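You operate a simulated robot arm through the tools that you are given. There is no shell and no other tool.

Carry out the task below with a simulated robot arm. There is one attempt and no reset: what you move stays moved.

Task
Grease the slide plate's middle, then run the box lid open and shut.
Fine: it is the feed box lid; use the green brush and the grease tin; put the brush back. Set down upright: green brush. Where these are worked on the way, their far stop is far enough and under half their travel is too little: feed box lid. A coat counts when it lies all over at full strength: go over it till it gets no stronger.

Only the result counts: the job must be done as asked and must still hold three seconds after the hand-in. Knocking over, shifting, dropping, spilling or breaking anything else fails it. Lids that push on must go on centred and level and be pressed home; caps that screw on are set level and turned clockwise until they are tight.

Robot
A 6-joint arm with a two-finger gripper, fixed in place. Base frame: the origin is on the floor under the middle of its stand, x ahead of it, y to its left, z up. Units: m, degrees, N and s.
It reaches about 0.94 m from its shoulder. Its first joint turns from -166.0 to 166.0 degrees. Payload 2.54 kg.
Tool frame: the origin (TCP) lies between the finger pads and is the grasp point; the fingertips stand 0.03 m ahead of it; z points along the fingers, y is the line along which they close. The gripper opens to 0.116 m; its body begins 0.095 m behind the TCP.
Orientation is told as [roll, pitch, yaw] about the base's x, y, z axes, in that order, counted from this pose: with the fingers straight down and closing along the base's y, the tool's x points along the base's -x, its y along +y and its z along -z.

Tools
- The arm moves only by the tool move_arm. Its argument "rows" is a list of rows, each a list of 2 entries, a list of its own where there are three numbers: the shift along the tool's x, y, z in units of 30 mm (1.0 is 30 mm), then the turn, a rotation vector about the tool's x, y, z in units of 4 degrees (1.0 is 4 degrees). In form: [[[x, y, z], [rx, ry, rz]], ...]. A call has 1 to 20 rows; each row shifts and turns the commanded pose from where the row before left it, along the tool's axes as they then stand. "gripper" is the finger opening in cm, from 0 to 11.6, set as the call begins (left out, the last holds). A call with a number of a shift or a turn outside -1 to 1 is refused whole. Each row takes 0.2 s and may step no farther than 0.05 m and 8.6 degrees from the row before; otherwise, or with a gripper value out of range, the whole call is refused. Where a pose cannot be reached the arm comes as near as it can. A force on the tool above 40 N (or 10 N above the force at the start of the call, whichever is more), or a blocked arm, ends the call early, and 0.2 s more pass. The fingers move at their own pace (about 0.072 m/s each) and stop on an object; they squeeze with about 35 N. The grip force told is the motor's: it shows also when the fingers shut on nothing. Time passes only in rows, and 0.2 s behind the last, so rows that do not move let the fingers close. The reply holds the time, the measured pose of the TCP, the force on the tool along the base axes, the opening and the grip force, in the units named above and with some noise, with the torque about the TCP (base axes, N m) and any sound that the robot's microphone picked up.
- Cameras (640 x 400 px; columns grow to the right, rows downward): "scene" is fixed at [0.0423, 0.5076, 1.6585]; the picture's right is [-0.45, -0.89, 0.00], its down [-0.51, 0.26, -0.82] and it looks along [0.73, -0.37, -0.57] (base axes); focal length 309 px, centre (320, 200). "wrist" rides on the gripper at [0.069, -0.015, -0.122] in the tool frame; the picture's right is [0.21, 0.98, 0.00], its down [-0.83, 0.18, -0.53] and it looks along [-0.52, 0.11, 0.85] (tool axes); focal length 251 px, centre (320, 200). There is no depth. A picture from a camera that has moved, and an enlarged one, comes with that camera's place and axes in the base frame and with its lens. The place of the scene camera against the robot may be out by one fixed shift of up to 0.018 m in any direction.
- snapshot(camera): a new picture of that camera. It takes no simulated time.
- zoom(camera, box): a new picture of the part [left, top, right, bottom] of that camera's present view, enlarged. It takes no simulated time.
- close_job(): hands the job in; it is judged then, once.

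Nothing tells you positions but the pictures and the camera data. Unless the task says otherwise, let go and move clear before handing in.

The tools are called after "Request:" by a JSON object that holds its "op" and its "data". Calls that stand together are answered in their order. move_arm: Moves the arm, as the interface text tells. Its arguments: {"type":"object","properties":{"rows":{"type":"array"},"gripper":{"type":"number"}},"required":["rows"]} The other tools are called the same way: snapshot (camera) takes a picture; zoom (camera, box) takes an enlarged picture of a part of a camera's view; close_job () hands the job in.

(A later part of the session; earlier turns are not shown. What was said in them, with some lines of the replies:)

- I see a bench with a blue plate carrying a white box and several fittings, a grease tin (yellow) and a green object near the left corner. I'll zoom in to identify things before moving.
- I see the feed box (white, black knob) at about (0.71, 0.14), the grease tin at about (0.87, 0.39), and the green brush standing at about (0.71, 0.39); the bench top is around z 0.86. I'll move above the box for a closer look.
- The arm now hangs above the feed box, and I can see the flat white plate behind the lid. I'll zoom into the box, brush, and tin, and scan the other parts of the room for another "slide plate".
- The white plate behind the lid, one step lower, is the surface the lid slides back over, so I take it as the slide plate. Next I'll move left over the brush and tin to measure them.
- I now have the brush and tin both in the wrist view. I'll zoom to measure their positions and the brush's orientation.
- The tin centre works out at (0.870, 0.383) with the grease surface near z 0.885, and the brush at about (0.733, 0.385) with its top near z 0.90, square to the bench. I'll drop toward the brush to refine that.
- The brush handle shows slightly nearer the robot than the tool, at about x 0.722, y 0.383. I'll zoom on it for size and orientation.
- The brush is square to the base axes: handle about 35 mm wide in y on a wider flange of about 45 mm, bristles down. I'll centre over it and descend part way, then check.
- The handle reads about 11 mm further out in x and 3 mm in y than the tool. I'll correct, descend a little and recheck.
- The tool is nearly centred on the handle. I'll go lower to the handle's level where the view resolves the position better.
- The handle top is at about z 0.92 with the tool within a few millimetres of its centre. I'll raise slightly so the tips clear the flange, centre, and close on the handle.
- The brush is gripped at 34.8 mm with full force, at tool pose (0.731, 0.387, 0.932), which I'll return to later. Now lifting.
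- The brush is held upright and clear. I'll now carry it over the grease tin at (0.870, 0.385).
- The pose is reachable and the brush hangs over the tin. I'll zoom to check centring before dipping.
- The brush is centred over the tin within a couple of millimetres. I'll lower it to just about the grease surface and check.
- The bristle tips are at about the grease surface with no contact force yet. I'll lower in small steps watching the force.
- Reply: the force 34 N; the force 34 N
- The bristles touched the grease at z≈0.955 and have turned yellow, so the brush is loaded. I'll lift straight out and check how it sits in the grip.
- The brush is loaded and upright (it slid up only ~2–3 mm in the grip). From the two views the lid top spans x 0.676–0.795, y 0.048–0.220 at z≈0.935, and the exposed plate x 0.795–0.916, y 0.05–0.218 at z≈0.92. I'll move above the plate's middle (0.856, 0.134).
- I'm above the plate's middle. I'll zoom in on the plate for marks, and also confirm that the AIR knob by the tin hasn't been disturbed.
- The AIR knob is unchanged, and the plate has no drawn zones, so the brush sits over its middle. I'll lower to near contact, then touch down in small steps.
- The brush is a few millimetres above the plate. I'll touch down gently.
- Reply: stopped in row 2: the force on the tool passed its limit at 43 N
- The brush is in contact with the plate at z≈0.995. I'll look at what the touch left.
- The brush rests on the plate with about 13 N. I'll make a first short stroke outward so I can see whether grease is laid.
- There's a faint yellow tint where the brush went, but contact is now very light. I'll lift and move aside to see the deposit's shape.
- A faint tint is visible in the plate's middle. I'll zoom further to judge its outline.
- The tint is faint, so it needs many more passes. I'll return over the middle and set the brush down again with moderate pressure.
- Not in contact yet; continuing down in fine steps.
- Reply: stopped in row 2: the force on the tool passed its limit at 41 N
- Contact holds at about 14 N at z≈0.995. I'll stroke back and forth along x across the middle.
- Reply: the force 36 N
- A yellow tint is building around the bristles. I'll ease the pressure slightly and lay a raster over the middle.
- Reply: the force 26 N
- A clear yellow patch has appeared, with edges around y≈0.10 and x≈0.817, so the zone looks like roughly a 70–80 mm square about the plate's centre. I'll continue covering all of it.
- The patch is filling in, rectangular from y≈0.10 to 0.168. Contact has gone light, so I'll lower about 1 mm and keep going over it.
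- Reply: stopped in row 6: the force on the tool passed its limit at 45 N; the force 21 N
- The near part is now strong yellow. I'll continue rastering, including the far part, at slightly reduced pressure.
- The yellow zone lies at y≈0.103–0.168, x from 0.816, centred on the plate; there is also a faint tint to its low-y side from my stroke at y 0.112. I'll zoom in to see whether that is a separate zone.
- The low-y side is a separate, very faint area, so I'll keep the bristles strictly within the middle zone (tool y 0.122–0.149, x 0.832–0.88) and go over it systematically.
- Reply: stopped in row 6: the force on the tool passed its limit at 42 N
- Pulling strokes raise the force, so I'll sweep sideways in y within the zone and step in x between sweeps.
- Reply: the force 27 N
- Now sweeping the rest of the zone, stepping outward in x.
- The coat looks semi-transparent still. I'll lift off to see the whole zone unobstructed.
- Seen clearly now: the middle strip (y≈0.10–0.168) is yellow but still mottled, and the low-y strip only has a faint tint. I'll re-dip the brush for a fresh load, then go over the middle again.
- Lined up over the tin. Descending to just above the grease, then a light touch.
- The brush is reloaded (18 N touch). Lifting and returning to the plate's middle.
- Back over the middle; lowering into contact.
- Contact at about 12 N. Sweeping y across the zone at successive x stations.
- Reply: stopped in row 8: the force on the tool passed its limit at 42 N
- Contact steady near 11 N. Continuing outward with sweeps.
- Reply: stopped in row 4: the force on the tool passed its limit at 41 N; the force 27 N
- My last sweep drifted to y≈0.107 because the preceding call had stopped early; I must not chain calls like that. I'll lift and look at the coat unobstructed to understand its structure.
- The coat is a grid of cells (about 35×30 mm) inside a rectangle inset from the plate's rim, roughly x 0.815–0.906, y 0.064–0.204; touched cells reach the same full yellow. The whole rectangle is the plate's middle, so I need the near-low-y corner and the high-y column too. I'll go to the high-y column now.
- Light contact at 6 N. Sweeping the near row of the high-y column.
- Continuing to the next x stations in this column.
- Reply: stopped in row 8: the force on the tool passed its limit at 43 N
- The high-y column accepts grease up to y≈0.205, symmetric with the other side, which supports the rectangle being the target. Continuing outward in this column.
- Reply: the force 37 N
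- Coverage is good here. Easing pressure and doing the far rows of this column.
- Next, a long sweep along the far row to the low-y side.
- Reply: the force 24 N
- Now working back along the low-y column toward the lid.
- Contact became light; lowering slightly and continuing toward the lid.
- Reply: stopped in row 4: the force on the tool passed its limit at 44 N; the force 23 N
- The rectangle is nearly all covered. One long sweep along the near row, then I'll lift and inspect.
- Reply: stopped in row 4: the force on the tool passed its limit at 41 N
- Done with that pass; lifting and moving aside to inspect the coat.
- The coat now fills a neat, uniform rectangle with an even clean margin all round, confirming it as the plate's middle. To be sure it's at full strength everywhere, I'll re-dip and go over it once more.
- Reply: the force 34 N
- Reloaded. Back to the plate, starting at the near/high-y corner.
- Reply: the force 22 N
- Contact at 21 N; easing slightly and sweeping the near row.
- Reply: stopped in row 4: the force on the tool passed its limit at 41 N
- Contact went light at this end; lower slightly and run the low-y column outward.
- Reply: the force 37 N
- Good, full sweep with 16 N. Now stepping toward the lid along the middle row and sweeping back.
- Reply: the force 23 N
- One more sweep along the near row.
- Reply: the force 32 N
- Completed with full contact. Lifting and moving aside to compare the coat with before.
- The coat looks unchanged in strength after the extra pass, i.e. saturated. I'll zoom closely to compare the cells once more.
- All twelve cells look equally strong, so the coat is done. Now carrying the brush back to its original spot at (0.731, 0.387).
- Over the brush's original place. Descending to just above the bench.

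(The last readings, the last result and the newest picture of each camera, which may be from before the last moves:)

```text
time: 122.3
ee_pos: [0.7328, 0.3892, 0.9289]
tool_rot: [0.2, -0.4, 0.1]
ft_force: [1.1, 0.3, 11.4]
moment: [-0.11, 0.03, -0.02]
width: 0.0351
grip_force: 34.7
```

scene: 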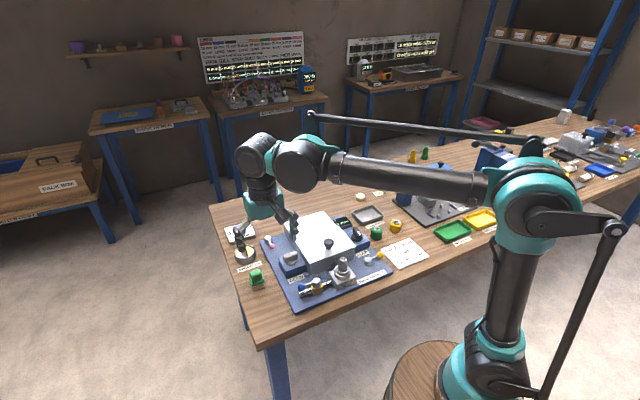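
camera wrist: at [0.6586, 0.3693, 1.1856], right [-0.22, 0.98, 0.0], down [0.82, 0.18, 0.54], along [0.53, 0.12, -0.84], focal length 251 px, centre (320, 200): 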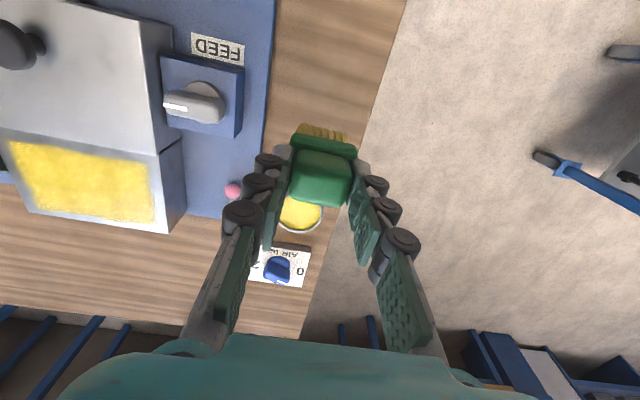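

The brush stands on the bench (11 N contact). Releasing it.

Request:
{"op": "move_arm", "data": {"rows": [[[0, 0, 0], [0, 0, 0]], [[0, 0, 0], [0, 0, 0]], [[0, 0, 0], [0, 0, 0]], [[0, 0, 0], [0, 0, 0]]], "gripper": 9}}

Request:
{"op": "zoom", "data": {"camera": "scene", "box": [225, 230, 289, 300]}}

Request:
{"op": "zoom", "data": {"camera": "wrist", "box": [240, 100, 400, 230]}}

```text
time: 123.3
ee_pos: [0.733, 0.3895, 0.9266]
tool_rot: [0.1, -0.3, 0.1]
ft_force: [0.1, 0.2, -0.5]
moment: [0.05, -0.03, 0.01]
width: 0.0897
grip_force: 0.1
```

```text
5.71 times, centred on (257, 265) of scene
camera zoom: at [0.0423, 0.5076, 1.6585], right [-0.45, -0.89, 0.0], down [-0.51, 0.26, -0.82], along [0.73, -0.37, -0.57], focal length 1763 px, centre (680, -171)
```

zoom: 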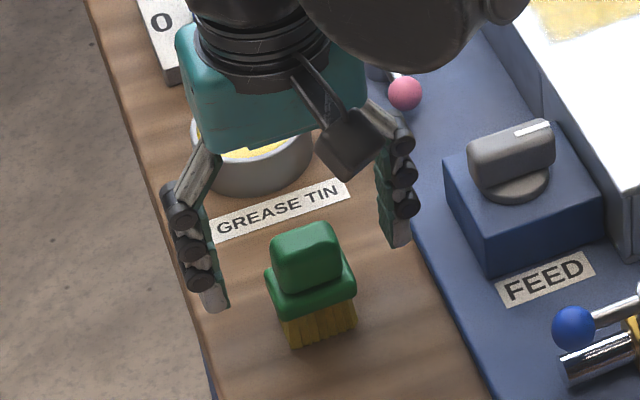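

```text
3.08 times, centred on (320, 165) of wrist
camera zoom: at [0.6624, 0.3734, 1.049], right [-0.22, 0.98, 0.0], down [0.82, 0.18, 0.54], along [0.53, 0.12, -0.84], focal length 774 px, centre (320, 308)
```

zoom: 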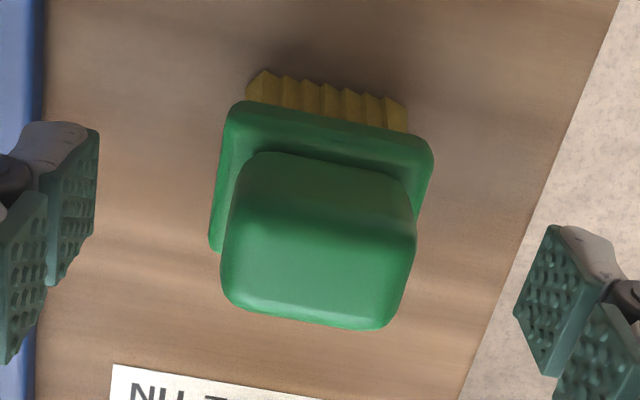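

The brush stands upright within about 4 mm of where it was. Raising clear, opening fully, and moving toward the lid knob.

Request:
{"op": "move_arm", "data": {"rows": [[[0, 0, -0.5], [0, 0, 0]], [[0, 0, -1], [0, 0, 0]], [[0, 0, -1], [0, 0, 0]], [[0, 0, -1], [0, 0, 0]], [[0, 0, -1], [0, 0, 0]], [[0, 0, 0], [0, 0, 0]]]}}

Request:
{"op": "move_arm", "data": {"rows": [[[0.3, -1, 0], [0, 0, 0]], [[0.3, -1, 0], [0, 0, 0]], [[0.3, -1, 0], [0, 0, 0]], [[0.3, -1, 0], [0, 0, 0]], [[0.3, -1, 0], [0, 0, 0]], [[0.3, -1, 0], [0, 0, 0]], [[0.2, -1, 0], [0, 0, 0]], [[0, -1, 0], [0, 0, 0]], [[0, -0.5, 0], [0, 0, 0]], [[0, 0, 0], [0, 0, 0]]]}}

Request:
{"op": "snapshot", "data": {"camera": "wrist"}}

Request:
{"op": "snapshot", "data": {"camera": "scene"}}

```text
time: 124.7
ee_pos: [0.7294, 0.388, 1.0628]
tool_rot: [0.1, -0.3, 0.1]
ft_force: [-0.7, 0.4, -0.5]
moment: [-0.02, -0.01, -0.01]
width: 0.0902
grip_force: 0.0
```

```text
time: 126.9
ee_pos: [0.6731, 0.1336, 1.0616]
tool_rot: [0.0, -0.3, 0.0]
ft_force: [-0.4, 0.8, 0.2]
moment: [0.0, 0.01, 0.01]
width: 0.09
grip_force: 0.1
```

```text
taken
camera wrist: at [0.6027, 0.1178, 1.1834], right [-0.22, 0.98, 0.0], down [0.82, 0.18, 0.54], along [0.53, 0.12, -0.84], focal length 251 px, centre (320, 200)
```

wrist: 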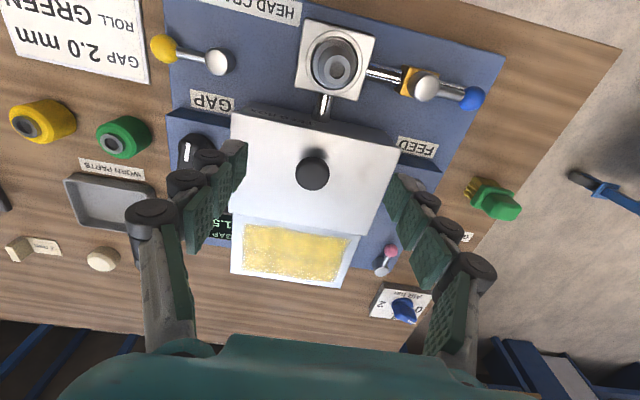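

```text
taken
```

scene: 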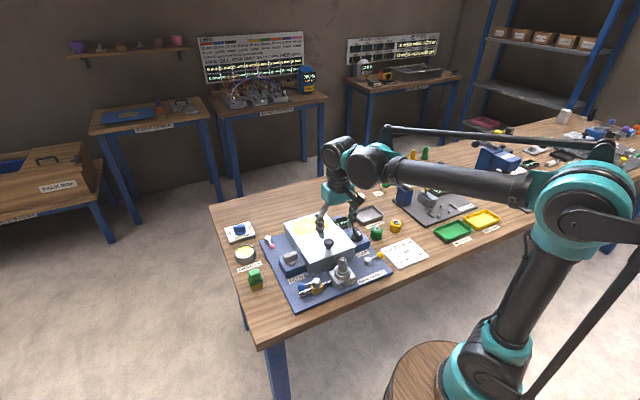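

I'll confirm the brush is standing and zoom on the lid knob.

Request:
{"op": "zoom", "data": {"camera": "scene", "box": [225, 230, 289, 300]}}

Request:
{"op": "zoom", "data": {"camera": "wrist", "box": [220, 90, 410, 290]}}

Request:
{"op": "zoom", "data": {"camera": "scene", "box": [270, 200, 370, 280]}}

```text
5.71 times, centred on (257, 265) of scene
camera zoom: at [0.0423, 0.5076, 1.6585], right [-0.45, -0.89, 0.0], down [-0.51, 0.26, -0.82], along [0.73, -0.37, -0.57], focal length 1763 px, centre (680, -171)
```

zoom: 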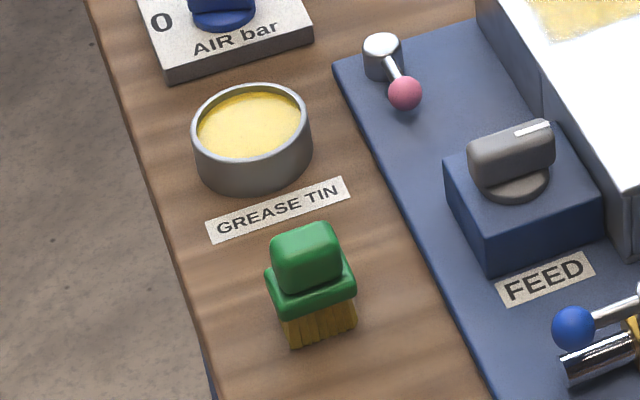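

```text
2.00 times, centred on (315, 190) of wrist
camera zoom: at [0.6027, 0.1178, 1.1834], right [-0.22, 0.98, 0.0], down [0.82, 0.18, 0.54], along [0.53, 0.12, -0.84], focal length 503 px, centre (330, 220)
```

zoom: 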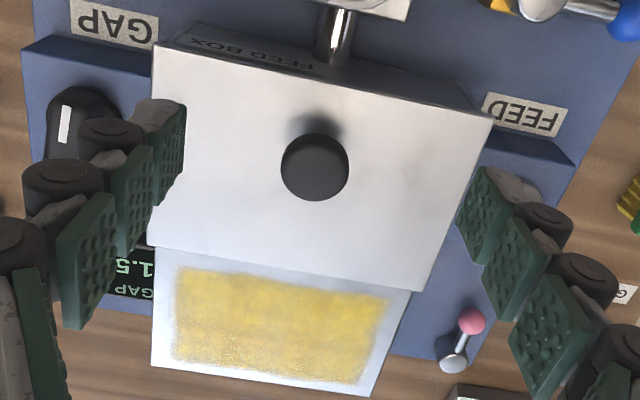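

```text
5.00 times, centred on (320, 240) of scene
camera zoom: at [0.0423, 0.5076, 1.6585], right [-0.45, -0.89, 0.0], down [-0.51, 0.26, -0.82], along [0.73, -0.37, -0.57], focal length 1543 px, centre (320, 0)
```

zoom: 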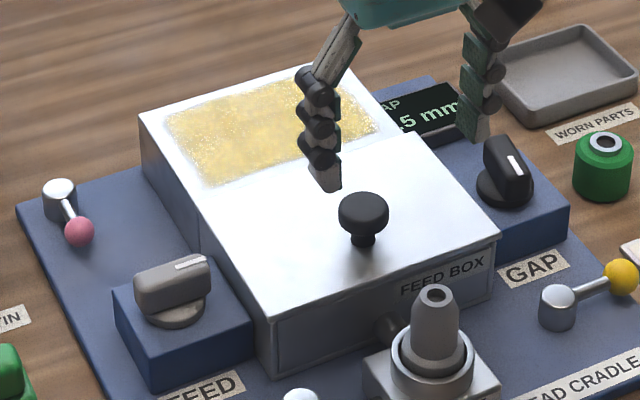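

The brush is upright. The lid knob is at about (0.711, 0.134) with its top near z 0.96. I'll move over it and descend partway, then check alignment.

Request:
{"op": "move_arm", "data": {"rows": [[[-0.64, 0, 0.7], [0, 0, 0]], [[-0.63, 0, 0.7], [0, 0, 0]], [[0, 0, 0.4], [0, 0, 0]], [[0, 0, 0], [0, 0, 0]]]}}

Request:
{"op": "snapshot", "data": {"camera": "wrist"}}

Request:
{"op": "zoom", "data": {"camera": "scene", "box": [280, 200, 370, 270]}}

```text
time: 127.9
ee_pos: [0.7104, 0.1318, 1.0063]
tool_rot: [0.1, -0.3, 0.1]
ft_force: [0.2, -0.8, 0.2]
moment: [-0.01, 0.0, 0.03]
width: 0.09
grip_force: 0.0
```

```text
taken
camera wrist: at [0.6412, 0.1167, 1.1272], right [-0.22, 0.98, 0.0], down [0.82, 0.18, 0.54], along [0.53, 0.12, -0.84], focal length 251 px, centre (320, 200)
```

wrist: 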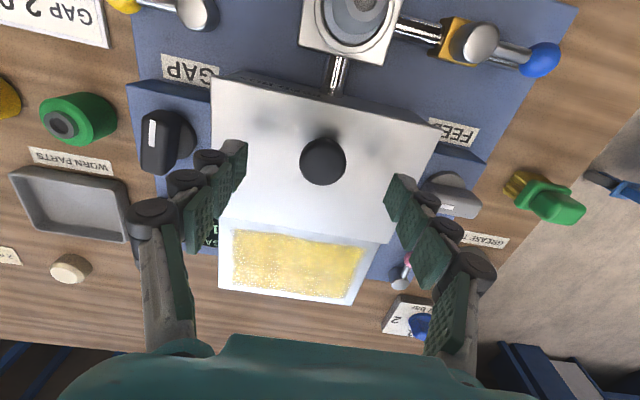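

```text
5.71 times, centred on (325, 235) of scene
camera zoom: at [0.0423, 0.5076, 1.6585], right [-0.45, -0.89, 0.0], down [-0.51, 0.26, -0.82], along [0.73, -0.37, -0.57], focal length 1763 px, centre (291, 0)
```

zoom: 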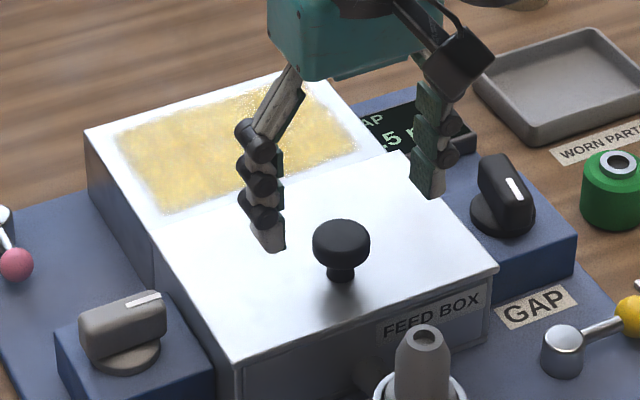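

Knob centred within ~2 mm of the tool. Descending to about 1 cm above the lid.

Request:
{"op": "move_arm", "data": {"rows": [[[0.03, 0.05, 0.5], [0, 0, 0]], [[0, 0, 0.5], [0, 0, 0]], [[0, 0, 0], [0, 0, 0]]]}}

Request:
{"op": "snapshot", "data": {"camera": "wrist"}}

Request:
{"op": "zoom", "data": {"camera": "scene", "box": [290, 210, 360, 265]}}

```text
time: 128.7
ee_pos: [0.7099, 0.1348, 0.9758]
tool_rot: [0.1, -0.2, 0.1]
ft_force: [-0.6, 0.0, 0.4]
moment: [0.0, 0.02, -0.05]
width: 0.0902
grip_force: 0.0
```

```text
taken
camera wrist: at [0.6394, 0.119, 1.0969], right [-0.22, 0.98, 0.0], down [0.82, 0.18, 0.54], along [0.53, 0.12, -0.84], focal length 251 px, centre (320, 200)
```

wrist: 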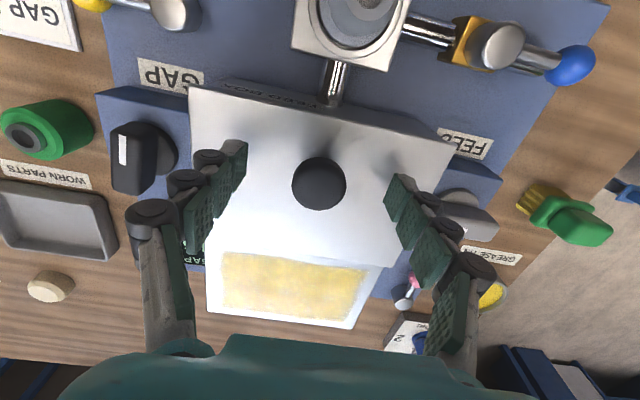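

```text
7.27 times, centred on (325, 238) of scene
camera zoom: at [0.0423, 0.5076, 1.6585], right [-0.45, -0.89, 0.0], down [-0.51, 0.26, -0.82], along [0.73, -0.37, -0.57], focal length 2244 px, centre (284, -73)
```

zoom: 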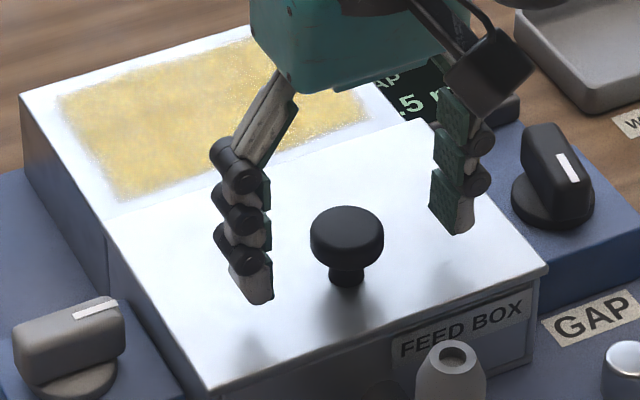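

Aligned. Lowering another ~8 mm so the pads span the knob's cap, then closing gently.

Request:
{"op": "move_arm", "data": {"rows": [[[0, 0, 0.2], [0, 0, 0]], [[0, 0, 0.08], [0, 0, 0]], [[0, 0, 0], [0, 0, 0]]]}}

Request:
{"op": "zoom", "data": {"camera": "scene", "box": [290, 210, 360, 265]}}

```text
time: 129.5
ee_pos: [0.7099, 0.1353, 0.9668]
tool_rot: [0.1, -0.3, 0.1]
ft_force: [-0.2, 0.8, -0.2]
moment: [0.02, 0.01, 0.0]
width: 0.0897
grip_force: 0.2
```

```text
7.27 times, centred on (325, 238) of scene
camera zoom: at [0.0423, 0.5076, 1.6585], right [-0.45, -0.89, 0.0], down [-0.51, 0.26, -0.82], along [0.73, -0.37, -0.57], focal length 2244 px, centre (284, -73)
```

zoom: 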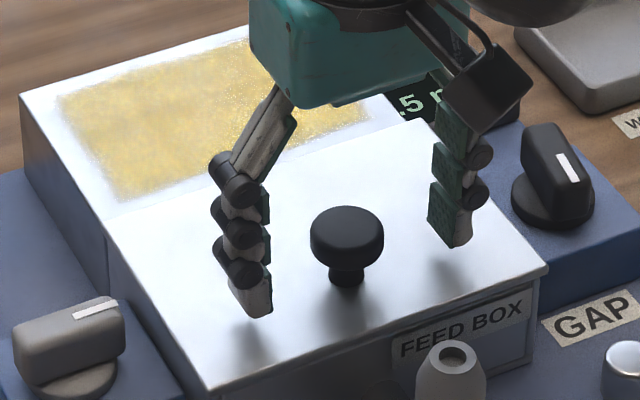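

Request:
{"op": "zoom", "data": {"camera": "wrist", "box": [220, 120, 420, 260]}}

```text
2.86 times, centred on (320, 190) of wrist
camera zoom: at [0.6392, 0.1196, 1.0892], right [-0.22, 0.98, 0.0], down [0.82, 0.18, 0.54], along [0.53, 0.12, -0.84], focal length 718 px, centre (320, 229)
```

zoom: 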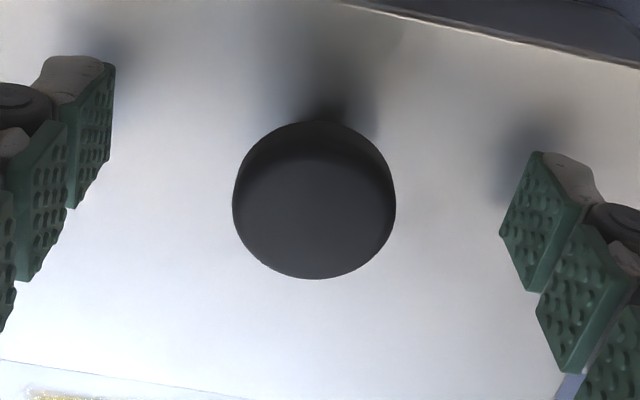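

The knob sits about 5 mm further out than the pads' mid-line, so I'll shift that much and close the gripper.

Request:
{"op": "move_arm", "data": {"rows": [[[-0.17, 0, 0], [0, 0, 0]], [[0, 0, 0], [0, 0, 0]]]}}

Request:
{"op": "move_arm", "data": {"rows": [[[0, 0, 0], [0, 0, 0]], [[0, 0, 0], [0, 0, 0]], [[0, 0, 0], [0, 0, 0]], [[0, 0, 0], [0, 0, 0]]], "gripper": 0}}

Request:
{"op": "zoom", "data": {"camera": "scene", "box": [290, 210, 360, 265]}}

Request:
{"op": "zoom", "data": {"camera": "wrist", "box": [220, 120, 420, 260]}}

```text
time: 130.1
ee_pos: [0.7147, 0.1358, 0.9667]
tool_rot: [0.1, -0.3, 0.1]
ft_force: [0.0, 0.6, 0.0]
moment: [0.04, -0.02, 0.02]
width: 0.0901
grip_force: 0.1
```

```text
time: 131.1
ee_pos: [0.7153, 0.1352, 0.9668]
tool_rot: [0.1, -0.4, 0.1]
ft_force: [1.0, -2.2, 0.4]
moment: [-0.03, 0.02, 0.01]
width: 0.0319
grip_force: 45.1
```

```text
7.27 times, centred on (325, 238) of scene
camera zoom: at [0.0423, 0.5076, 1.6585], right [-0.45, -0.89, 0.0], down [-0.51, 0.26, -0.82], along [0.73, -0.37, -0.57], focal length 2244 px, centre (284, -73)
```

zoom: 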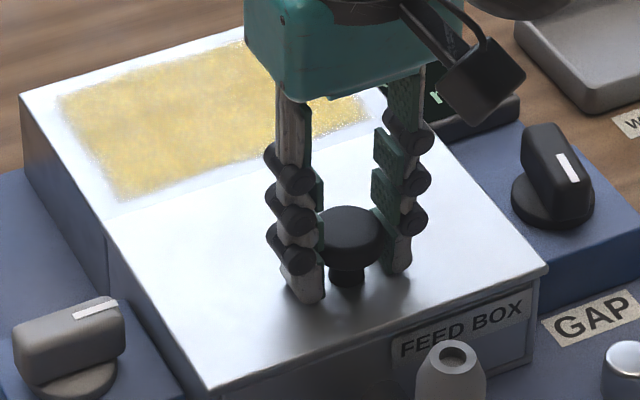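

```text
2.86 times, centred on (320, 190) of wrist
camera zoom: at [0.6444, 0.1196, 1.0891], right [-0.22, 0.98, 0.0], down [0.82, 0.18, 0.54], along [0.53, 0.12, -0.84], focal length 718 px, centre (320, 229)
```

zoom: 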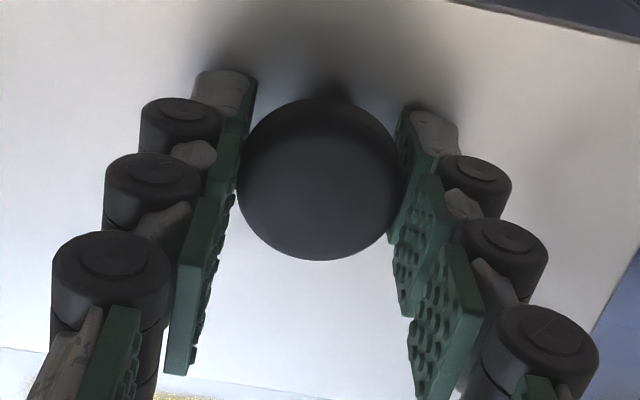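

The knob is gripped (31.9 mm). Starting to slide the lid outward (+x) gently.

Request:
{"op": "move_arm", "data": {"rows": [[[-0.2, 0, 0], [0, 0, 0]], [[-0.3, 0, 0], [0, 0, 0]], [[-0.3, 0, 0], [0, 0, 0]], [[0, 0, 0], [0, 0, 0]]]}}

Request:
{"op": "zoom", "data": {"camera": "scene", "box": [270, 200, 370, 280]}}

```text
time: 132.1
ee_pos: [0.7396, 0.1353, 0.9673]
tool_rot: [0.1, -0.3, 0.0]
ft_force: [-0.2, 5.8, -11.4]
moment: [0.08, 0.04, 0.0]
width: 0.032
grip_force: 44.8
```

```text
5.00 times, centred on (320, 240) of scene
camera zoom: at [0.0423, 0.5076, 1.6585], right [-0.45, -0.89, 0.0], down [-0.51, 0.26, -0.82], along [0.73, -0.37, -0.57], focal length 1543 px, centre (320, 0)
```

zoom: 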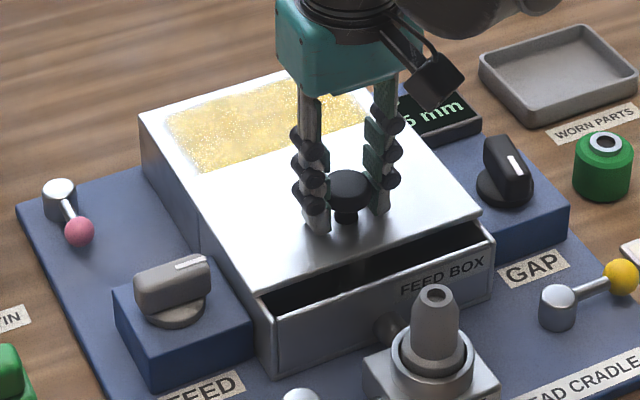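

The lid slides back over the greased plate as expected. Continuing toward the far stop.

Request:
{"op": "move_arm", "data": {"rows": [[[-0.35, 0, 0], [0, 0, 0]], [[-0.35, 0, 0], [0, 0, 0]], [[-0.35, 0, 0], [0, 0, 0]], [[-0.35, 0, 0], [0, 0, 0]], [[0, 0, 0], [0, 0, 0]]]}}

Request:
{"op": "zoom", "data": {"camera": "scene", "box": [270, 200, 370, 280]}}

```text
time: 133.2
ee_pos: [0.7782, 0.134, 0.9678]
tool_rot: [0.1, -0.2, 0.1]
ft_force: [-1.5, 3.4, -16.0]
moment: [0.05, 0.15, 0.04]
width: 0.032
grip_force: 45.0
stopped in row 5: the force on the tool passed its limit at 41 N (the readings are from after the stop); the commanded pose is now the measured one
```

```text
5.00 times, centred on (320, 240) of scene
camera zoom: at [0.0423, 0.5076, 1.6585], right [-0.45, -0.89, 0.0], down [-0.51, 0.26, -0.82], along [0.73, -0.37, -0.57], focal length 1543 px, centre (320, 0)
```

zoom: 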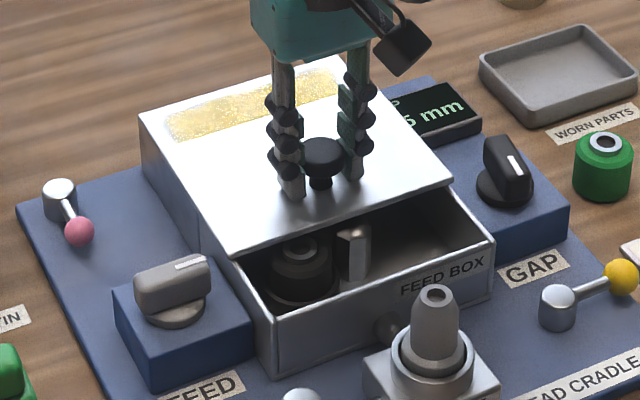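

The force limit tripped after ~63 mm of travel; this may be the far stop. I'll test with small pushes.

Request:
{"op": "move_arm", "data": {"rows": [[[-0.1, 0, 0.01], [0, 0, 0]], [[-0.1, 0, 0], [0, 0, 0]], [[0, 0, 0], [0, 0, 0]]]}}

```text
time: 133.9
ee_pos: [0.784, 0.1352, 0.9675]
tool_rot: [0.0, -0.4, 0.2]
ft_force: [-1.2, 0.9, -21.6]
moment: [0.0, -0.06, -0.04]
width: 0.0318
grip_force: 45.2
```

It still moves; the load is mostly vertical (I'm pulling up on the lid), so I'll lower the tool ~1 mm and continue.

Request:
{"op": "move_arm", "data": {"rows": [[[0, 0, 0.03], [0, 0, 0]], [[0, 0, 0.02], [0, 0, 0]], [[0, 0, 0], [0, 0, 0]]]}}

```text
time: 134.8
ee_pos: [0.7836, 0.1348, 0.9673]
tool_rot: [0.1, -0.4, 0.2]
ft_force: [0.5, 8.2, 15.2]
moment: [0.15, 0.2, -0.02]
width: 0.0319
grip_force: 44.9
```

Request:
{"op": "move_arm", "data": {"rows": [[[-0.1, 0.01, -0.02], [0, 0, 0]], [[-0.2, 0, 0], [0, 0, 0]], [[-0.2, 0, 0], [0, 0, 0]], [[0, 0, 0], [0, 0, 0]]]}}

Request:
{"op": "zoom", "data": {"camera": "scene", "box": [270, 200, 370, 280]}}

```text
time: 135.8
ee_pos: [0.7989, 0.1348, 0.9674]
tool_rot: [0.2, -0.3, 0.1]
ft_force: [-1.1, 16.3, -19.8]
moment: [0.22, -0.09, 0.01]
width: 0.0317
grip_force: 44.6
```

```text
5.00 times, centred on (320, 240) of scene
camera zoom: at [0.0423, 0.5076, 1.6585], right [-0.45, -0.89, 0.0], down [-0.51, 0.26, -0.82], along [0.73, -0.37, -0.57], focal length 1543 px, centre (320, 0)
```

zoom: 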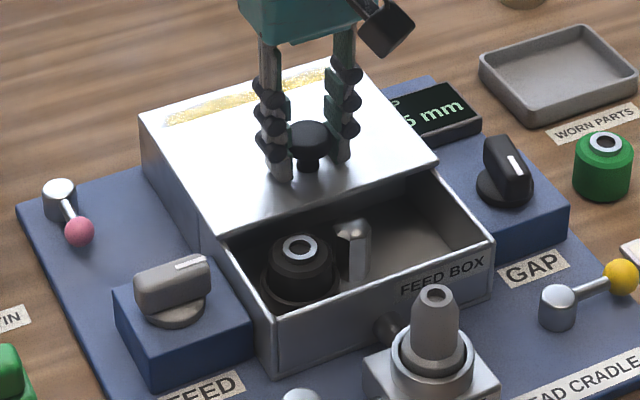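

Still moving; correcting small side and vertical loads as I go (the slide axis is slightly skewed).

Request:
{"op": "move_arm", "data": {"rows": [[[0, 0.02, 0.02], [0, 0, 0]], [[-0.2, 0.005, 0.005], [0, 0, 0]], [[-0.2, 0.005, 0.005], [0, 0, 0]], [[0, 0, 0], [0, 0, 0]]]}}

```text
time: 136.8
ee_pos: [0.8096, 0.1357, 0.9684]
tool_rot: [0.0, -0.5, 0.1]
ft_force: [-0.5, 5.6, 26.9]
moment: [0.0, 0.44, -0.01]
width: 0.0321
grip_force: 44.8
```

Request:
{"op": "move_arm", "data": {"rows": [[[0, 0.01, -0.025], [0, 0, 0]], [[-0.2, 0.005, 0], [0, 0, 0]], [[-0.2, 0.005, 0], [0, 0, 0]], [[0, 0, 0], [0, 0, 0]]]}}

Request:
{"op": "zoom", "data": {"camera": "scene", "box": [270, 200, 370, 280]}}

```text
time: 137.8
ee_pos: [0.822, 0.1353, 0.9681]
tool_rot: [0.0, -0.3, 0.0]
ft_force: [-0.3, -5.1, 23.6]
moment: [-0.11, 0.04, 0.0]
width: 0.0318
grip_force: 44.4
```

```text
5.00 times, centred on (320, 240) of scene
camera zoom: at [0.0423, 0.5076, 1.6585], right [-0.45, -0.89, 0.0], down [-0.51, 0.26, -0.82], along [0.73, -0.37, -0.57], focal length 1543 px, centre (320, 0)
```

zoom: 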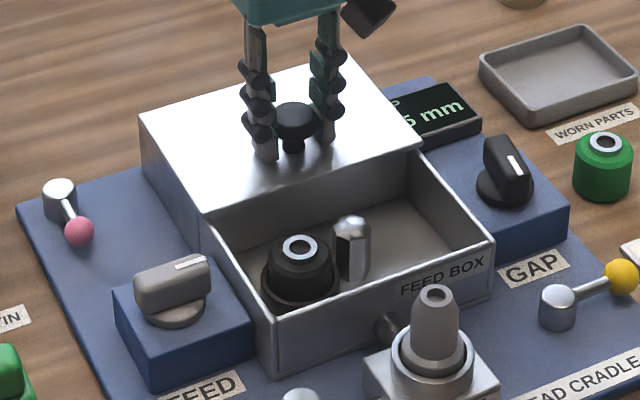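

Nearly fully open (107 mm of travel). Continuing to the far stop.

Request:
{"op": "move_arm", "data": {"rows": [[[0, 0, -0.02], [0, 0, 0]], [[-0.15, 0, 0], [0, 0, 0]], [[-0.15, 0, 0], [0, 0, 0]], [[-0.15, 0, 0], [0, 0, 0]], [[0, 0, 0], [0, 0, 0]]]}}

```text
time: 138.8
ee_pos: [0.8333, 0.1361, 0.9682]
tool_rot: [-0.2, 0.0, 0.0]
ft_force: [-7.8, -4.3, -3.5]
moment: [-0.02, -0.08, 0.02]
width: 0.0319
grip_force: 45.1
stopped in row 5: the force on the tool passed its limit at 43 N (the readings are from after the stop); the commanded pose is now the measured one
```

Request:
{"op": "move_arm", "data": {"rows": [[[-0.12, 0, 0], [0, 0, 0]], [[0, 0, 0], [0, 0, 0]]]}}

Request:
{"op": "zoom", "data": {"camera": "scene", "box": [270, 200, 370, 280]}}

```text
time: 139.2
ee_pos: [0.8332, 0.1347, 0.9677]
tool_rot: [-0.1, 0.4, 0.1]
ft_force: [-11.0, -1.8, 2.1]
moment: [0.01, -0.14, 0.03]
width: 0.032
grip_force: 45.1
stopped in row 2: the force on the tool passed its limit at 41 N (the readings are from after the stop); the commanded pose is now the measured one
```

```text
5.00 times, centred on (320, 240) of scene
camera zoom: at [0.0423, 0.5076, 1.6585], right [-0.45, -0.89, 0.0], down [-0.51, 0.26, -0.82], along [0.73, -0.37, -0.57], focal length 1543 px, centre (320, 0)
```

zoom: 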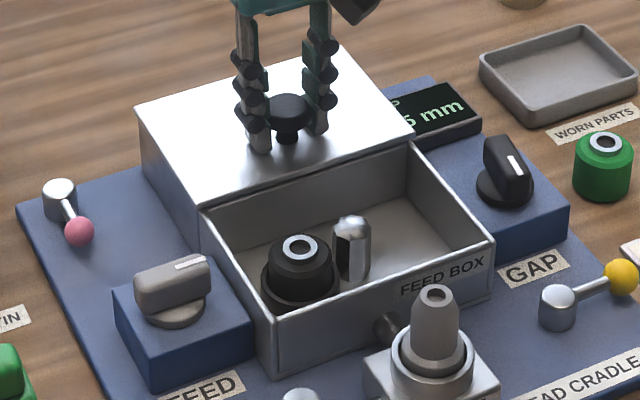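

The lid is hard against its far stop at x=0.833 (118 mm of travel). Now sliding it shut.

Request:
{"op": "move_arm", "data": {"rows": [[[0.1, 0, 0], [0, -0.1, 0]], [[0.25, 0, 0], [0, 0, 0]], [[0.3, 0, 0], [0, 0, 0]], [[0.3, 0, 0], [0, 0, 0]], [[0, 0, 0], [0, 0, 0]]]}}

```text
time: 140.4
ee_pos: [0.8055, 0.1357, 0.967]
tool_rot: [-0.1, -0.1, 0.0]
ft_force: [1.6, -0.3, -1.3]
moment: [-0.03, -0.43, -0.07]
width: 0.0318
grip_force: 44.9
```

Moving smoothly with low load. Continuing to close.

Request:
{"op": "move_arm", "data": {"rows": [[[0.3, 0, 0], [0, 0, 0]], [[0.3, 0, 0], [0, 0, 0]], [[0.3, 0, 0], [0, 0, 0]], [[0.3, 0, 0], [0, 0, 0]], [[0, 0, 0], [0, 0, 0]]]}}

```text
time: 141.6
ee_pos: [0.7675, 0.1346, 0.9663]
tool_rot: [0.0, -0.1, 0.1]
ft_force: [1.2, 11.9, 32.4]
moment: [0.2, 0.15, 0.02]
width: 0.0319
grip_force: 44.7
```

Request:
{"op": "move_arm", "data": {"rows": [[[0, 0.01, -0.03], [0, 0, 0]], [[0.3, 0, -0.005], [0, 0, 0]], [[0.3, 0, -0.005], [0, 0, 0]], [[0.3, 0, -0.005], [0, 0, 0]], [[0, 0, 0], [0, 0, 0]]]}}

Request:
{"op": "zoom", "data": {"camera": "scene", "box": [270, 200, 370, 280]}}

```text
time: 142.8
ee_pos: [0.7444, 0.1358, 0.9673]
tool_rot: [-0.2, 0.0, 0.2]
ft_force: [-0.6, 7.7, -15.4]
moment: [0.06, -0.37, -0.09]
width: 0.032
grip_force: 44.9
```

```text
5.00 times, centred on (320, 240) of scene
camera zoom: at [0.0423, 0.5076, 1.6585], right [-0.45, -0.89, 0.0], down [-0.51, 0.26, -0.82], along [0.73, -0.37, -0.57], focal length 1543 px, centre (320, 0)
```

zoom: 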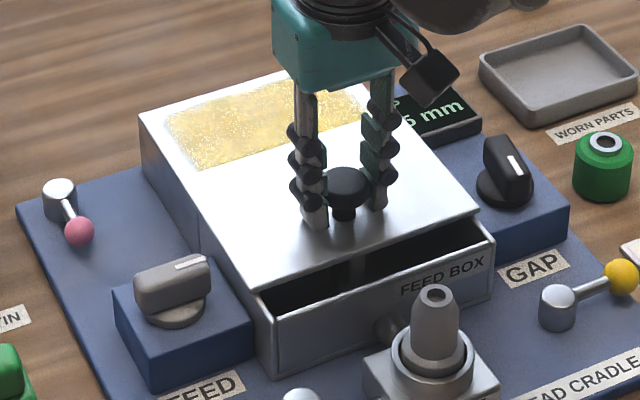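

Most of the way shut. Continuing to the near stop.

Request:
{"op": "move_arm", "data": {"rows": [[[0, 0.005, 0.02], [0, 0, 0]], [[0.25, 0, 0], [0, 0, 0]], [[0.25, 0, 0], [0, 0, 0]], [[0.2, 0, 0], [0, 0, 0]], [[0, 0, 0], [0, 0, 0]]]}}

```text
time: 144.0
ee_pos: [0.7214, 0.1357, 0.9685]
tool_rot: [-0.2, 0.1, 0.0]
ft_force: [0.3, -9.6, -19.4]
moment: [-0.24, -0.41, 0.01]
width: 0.032
grip_force: 44.7
```

Request:
{"op": "move_arm", "data": {"rows": [[[0, -0.01, 0.02], [0, 0, 0]], [[0.12, 0, 0], [0, 0, 0]], [[0.12, 0, 0], [0, 0, 0]], [[0, 0, 0], [0, 0, 0]]]}}

Request:
{"op": "zoom", "data": {"camera": "scene", "box": [270, 200, 370, 280]}}

```text
time: 145.0
ee_pos: [0.7151, 0.1358, 0.9663]
tool_rot: [0.0, -0.2, 0.0]
ft_force: [0.9, -11.0, 3.5]
moment: [-0.13, 0.09, -0.02]
width: 0.032
grip_force: 44.6
```

```text
5.00 times, centred on (320, 240) of scene
camera zoom: at [0.0423, 0.5076, 1.6585], right [-0.45, -0.89, 0.0], down [-0.51, 0.26, -0.82], along [0.73, -0.37, -0.57], focal length 1543 px, centre (320, 0)
```

zoom: 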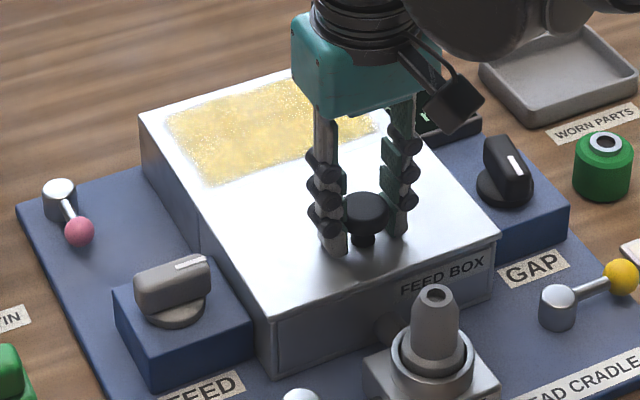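

The lid looks shut. I'll press a little further to confirm the near stop.

Request:
{"op": "move_arm", "data": {"rows": [[[0.06, -0.005, 0], [0, 0, 0]], [[0.06, 0, 0], [0, 0, 0]], [[0, 0, 0], [0, 0, 0]]]}}

```text
time: 145.8
ee_pos: [0.7133, 0.1347, 0.9668]
tool_rot: [-0.1, -0.2, 0.1]
ft_force: [35.6, -11.2, 15.0]
moment: [-0.18, -0.46, 0.07]
width: 0.032
grip_force: 45.0
```

Firm stop (36 N) — the lid is fully shut. Releasing the knob.

Request:
{"op": "move_arm", "data": {"rows": [[[0, 0, 0], [0, 0, 0]], [[0, 0, 0], [0, 0, 0]], [[0, 0, 0], [0, 0, 0]], [[0, 0, 0], [0, 0, 0]]], "gripper": 9}}

Request:
{"op": "zoom", "data": {"camera": "wrist", "box": [200, 100, 440, 280]}}

Request:
{"op": "zoom", "data": {"camera": "scene", "box": [270, 200, 370, 280]}}

```text
time: 146.8
ee_pos: [0.712, 0.1358, 0.967]
tool_rot: [-0.1, -0.1, 0.1]
ft_force: [0.4, -0.5, 0.0]
moment: [0.03, 0.0, 0.0]
width: 0.0901
grip_force: 0.1
```

```text
2.22 times, centred on (320, 190) of wrist
camera zoom: at [0.6418, 0.1206, 1.0892], right [-0.22, 0.98, 0.0], down [0.83, 0.18, 0.53], along [0.52, 0.11, -0.85], focal length 559 px, centre (320, 222)
```

zoom: 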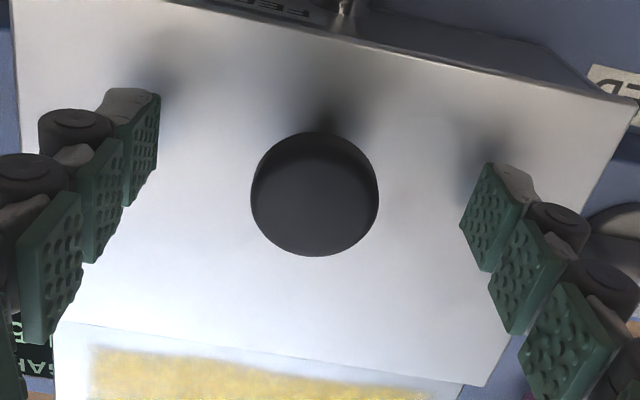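

```text
5.00 times, centred on (320, 240) of scene
camera zoom: at [0.0423, 0.5076, 1.6585], right [-0.45, -0.89, 0.0], down [-0.51, 0.26, -0.82], along [0.73, -0.37, -0.57], focal length 1543 px, centre (320, 0)
```

zoom: 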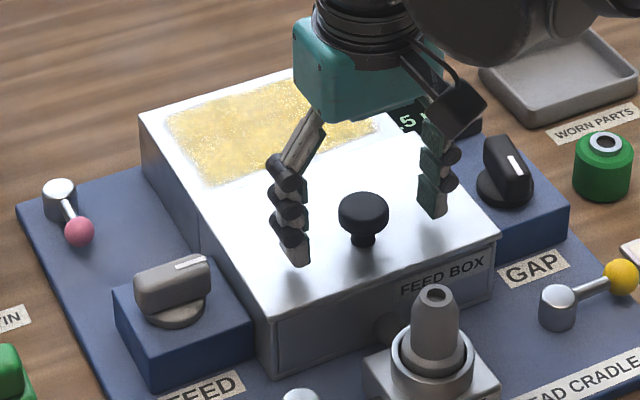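

Lid released and shut; knob is back at its starting picture position. Raising the arm clear and doing a last full check.

Request:
{"op": "move_arm", "data": {"rows": [[[0, 0, -0.5], [0, 0, 0]], [[0, 0, -1], [0, 0, 0]], [[0, 0, -1], [0, 0, 0]], [[0, 0, -1], [0, 0, 0]], [[0.5, 0, -1], [0, 0, 0]], [[0.9, 0, -0.9], [0, 0, 0]], [[0.9, 0, -0.9], [0, 0, 0]], [[0.9, -0.3, -0.9], [0, 0, 0]], [[0.9, -0.3, -0.9], [0, 0, 0]], [[0, 0, 0], [0, 0, 0]]]}}

Request:
{"op": "zoom", "data": {"camera": "scene", "box": [210, 195, 370, 310]}}

Request:
{"op": "snapshot", "data": {"camera": "wrist"}}

Request:
{"op": "zoom", "data": {"camera": "scene", "box": [285, 205, 335, 240]}}

```text
time: 149.0
ee_pos: [0.5859, 0.112, 1.2089]
tool_rot: [-0.2, 0.0, 0.1]
ft_force: [0.0, -0.8, 0.7]
moment: [-0.01, 0.02, 0.0]
width: 0.09
grip_force: 0.1
```

```text
3.48 times, centred on (290, 252) of scene
camera zoom: at [0.0423, 0.5076, 1.6585], right [-0.45, -0.89, 0.0], down [-0.51, 0.26, -0.82], along [0.73, -0.37, -0.57], focal length 1073 px, centre (424, 17)
```

zoom: 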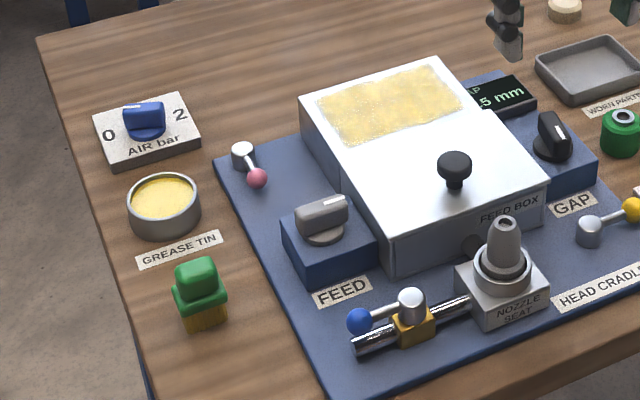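

```text
taken
camera wrist: at [0.5166, 0.0966, 1.3317], right [-0.22, 0.98, 0.0], down [0.82, 0.18, 0.53], along [0.52, 0.11, -0.85], focal length 251 px, centre (320, 200)
```

wrist: 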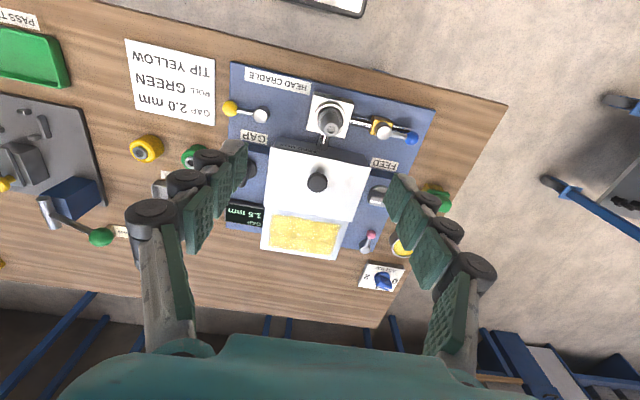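

```text
11.43 times, centred on (310, 222) of scene
camera zoom: at [0.0423, 0.5076, 1.6585], right [-0.45, -0.89, 0.0], down [-0.51, 0.26, -0.82], along [0.73, -0.37, -0.57], focal length 3526 px, centre (434, -57)
```

zoom: 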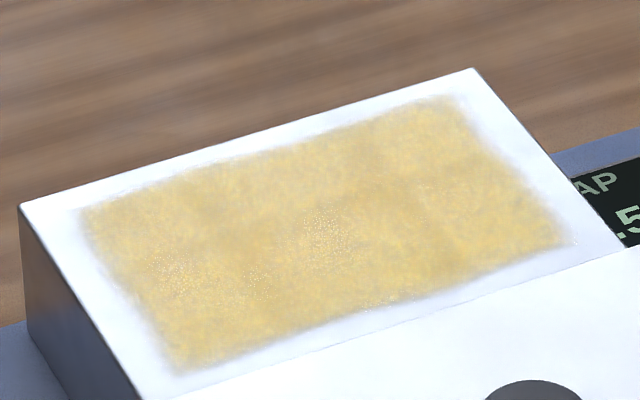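

Everything checks out. The plate's middle carries an even, full coat, and the lid was run to its far stop and is shut again. The brush stands upright back in its place, the tin and knobs are unmoved, and the arm is clear. Handing in.

Request:
{"op": "close_job", "data": {}}

```text
The job is handed in.
```

I greased the middle of the slide plate, ran the feed box lid open and shut, and put the brush back. The job is handed in, with no verdict returned yet.

- **Coat:** The middle shows an even yellow rectangle with a clean margin all round. I re-dipped the brush twice and went over the whole area again. The last pass made it no stronger, so I took it as full strength. My first strokes strayed outside what I took to be the middle. The surface then turned out to take grease over a larger area centred on the plate, and I coated all of that.
- **Lid:** It slid 118 mm back to its far stop, then shut until it met the near stop firmly.
- **Brush:** It is standing upright about 4 mm from where it started.
- **Other items:** The grease tin and the knobs beside it look unmoved in the final picture. The arm is raised clear with the gripper open.
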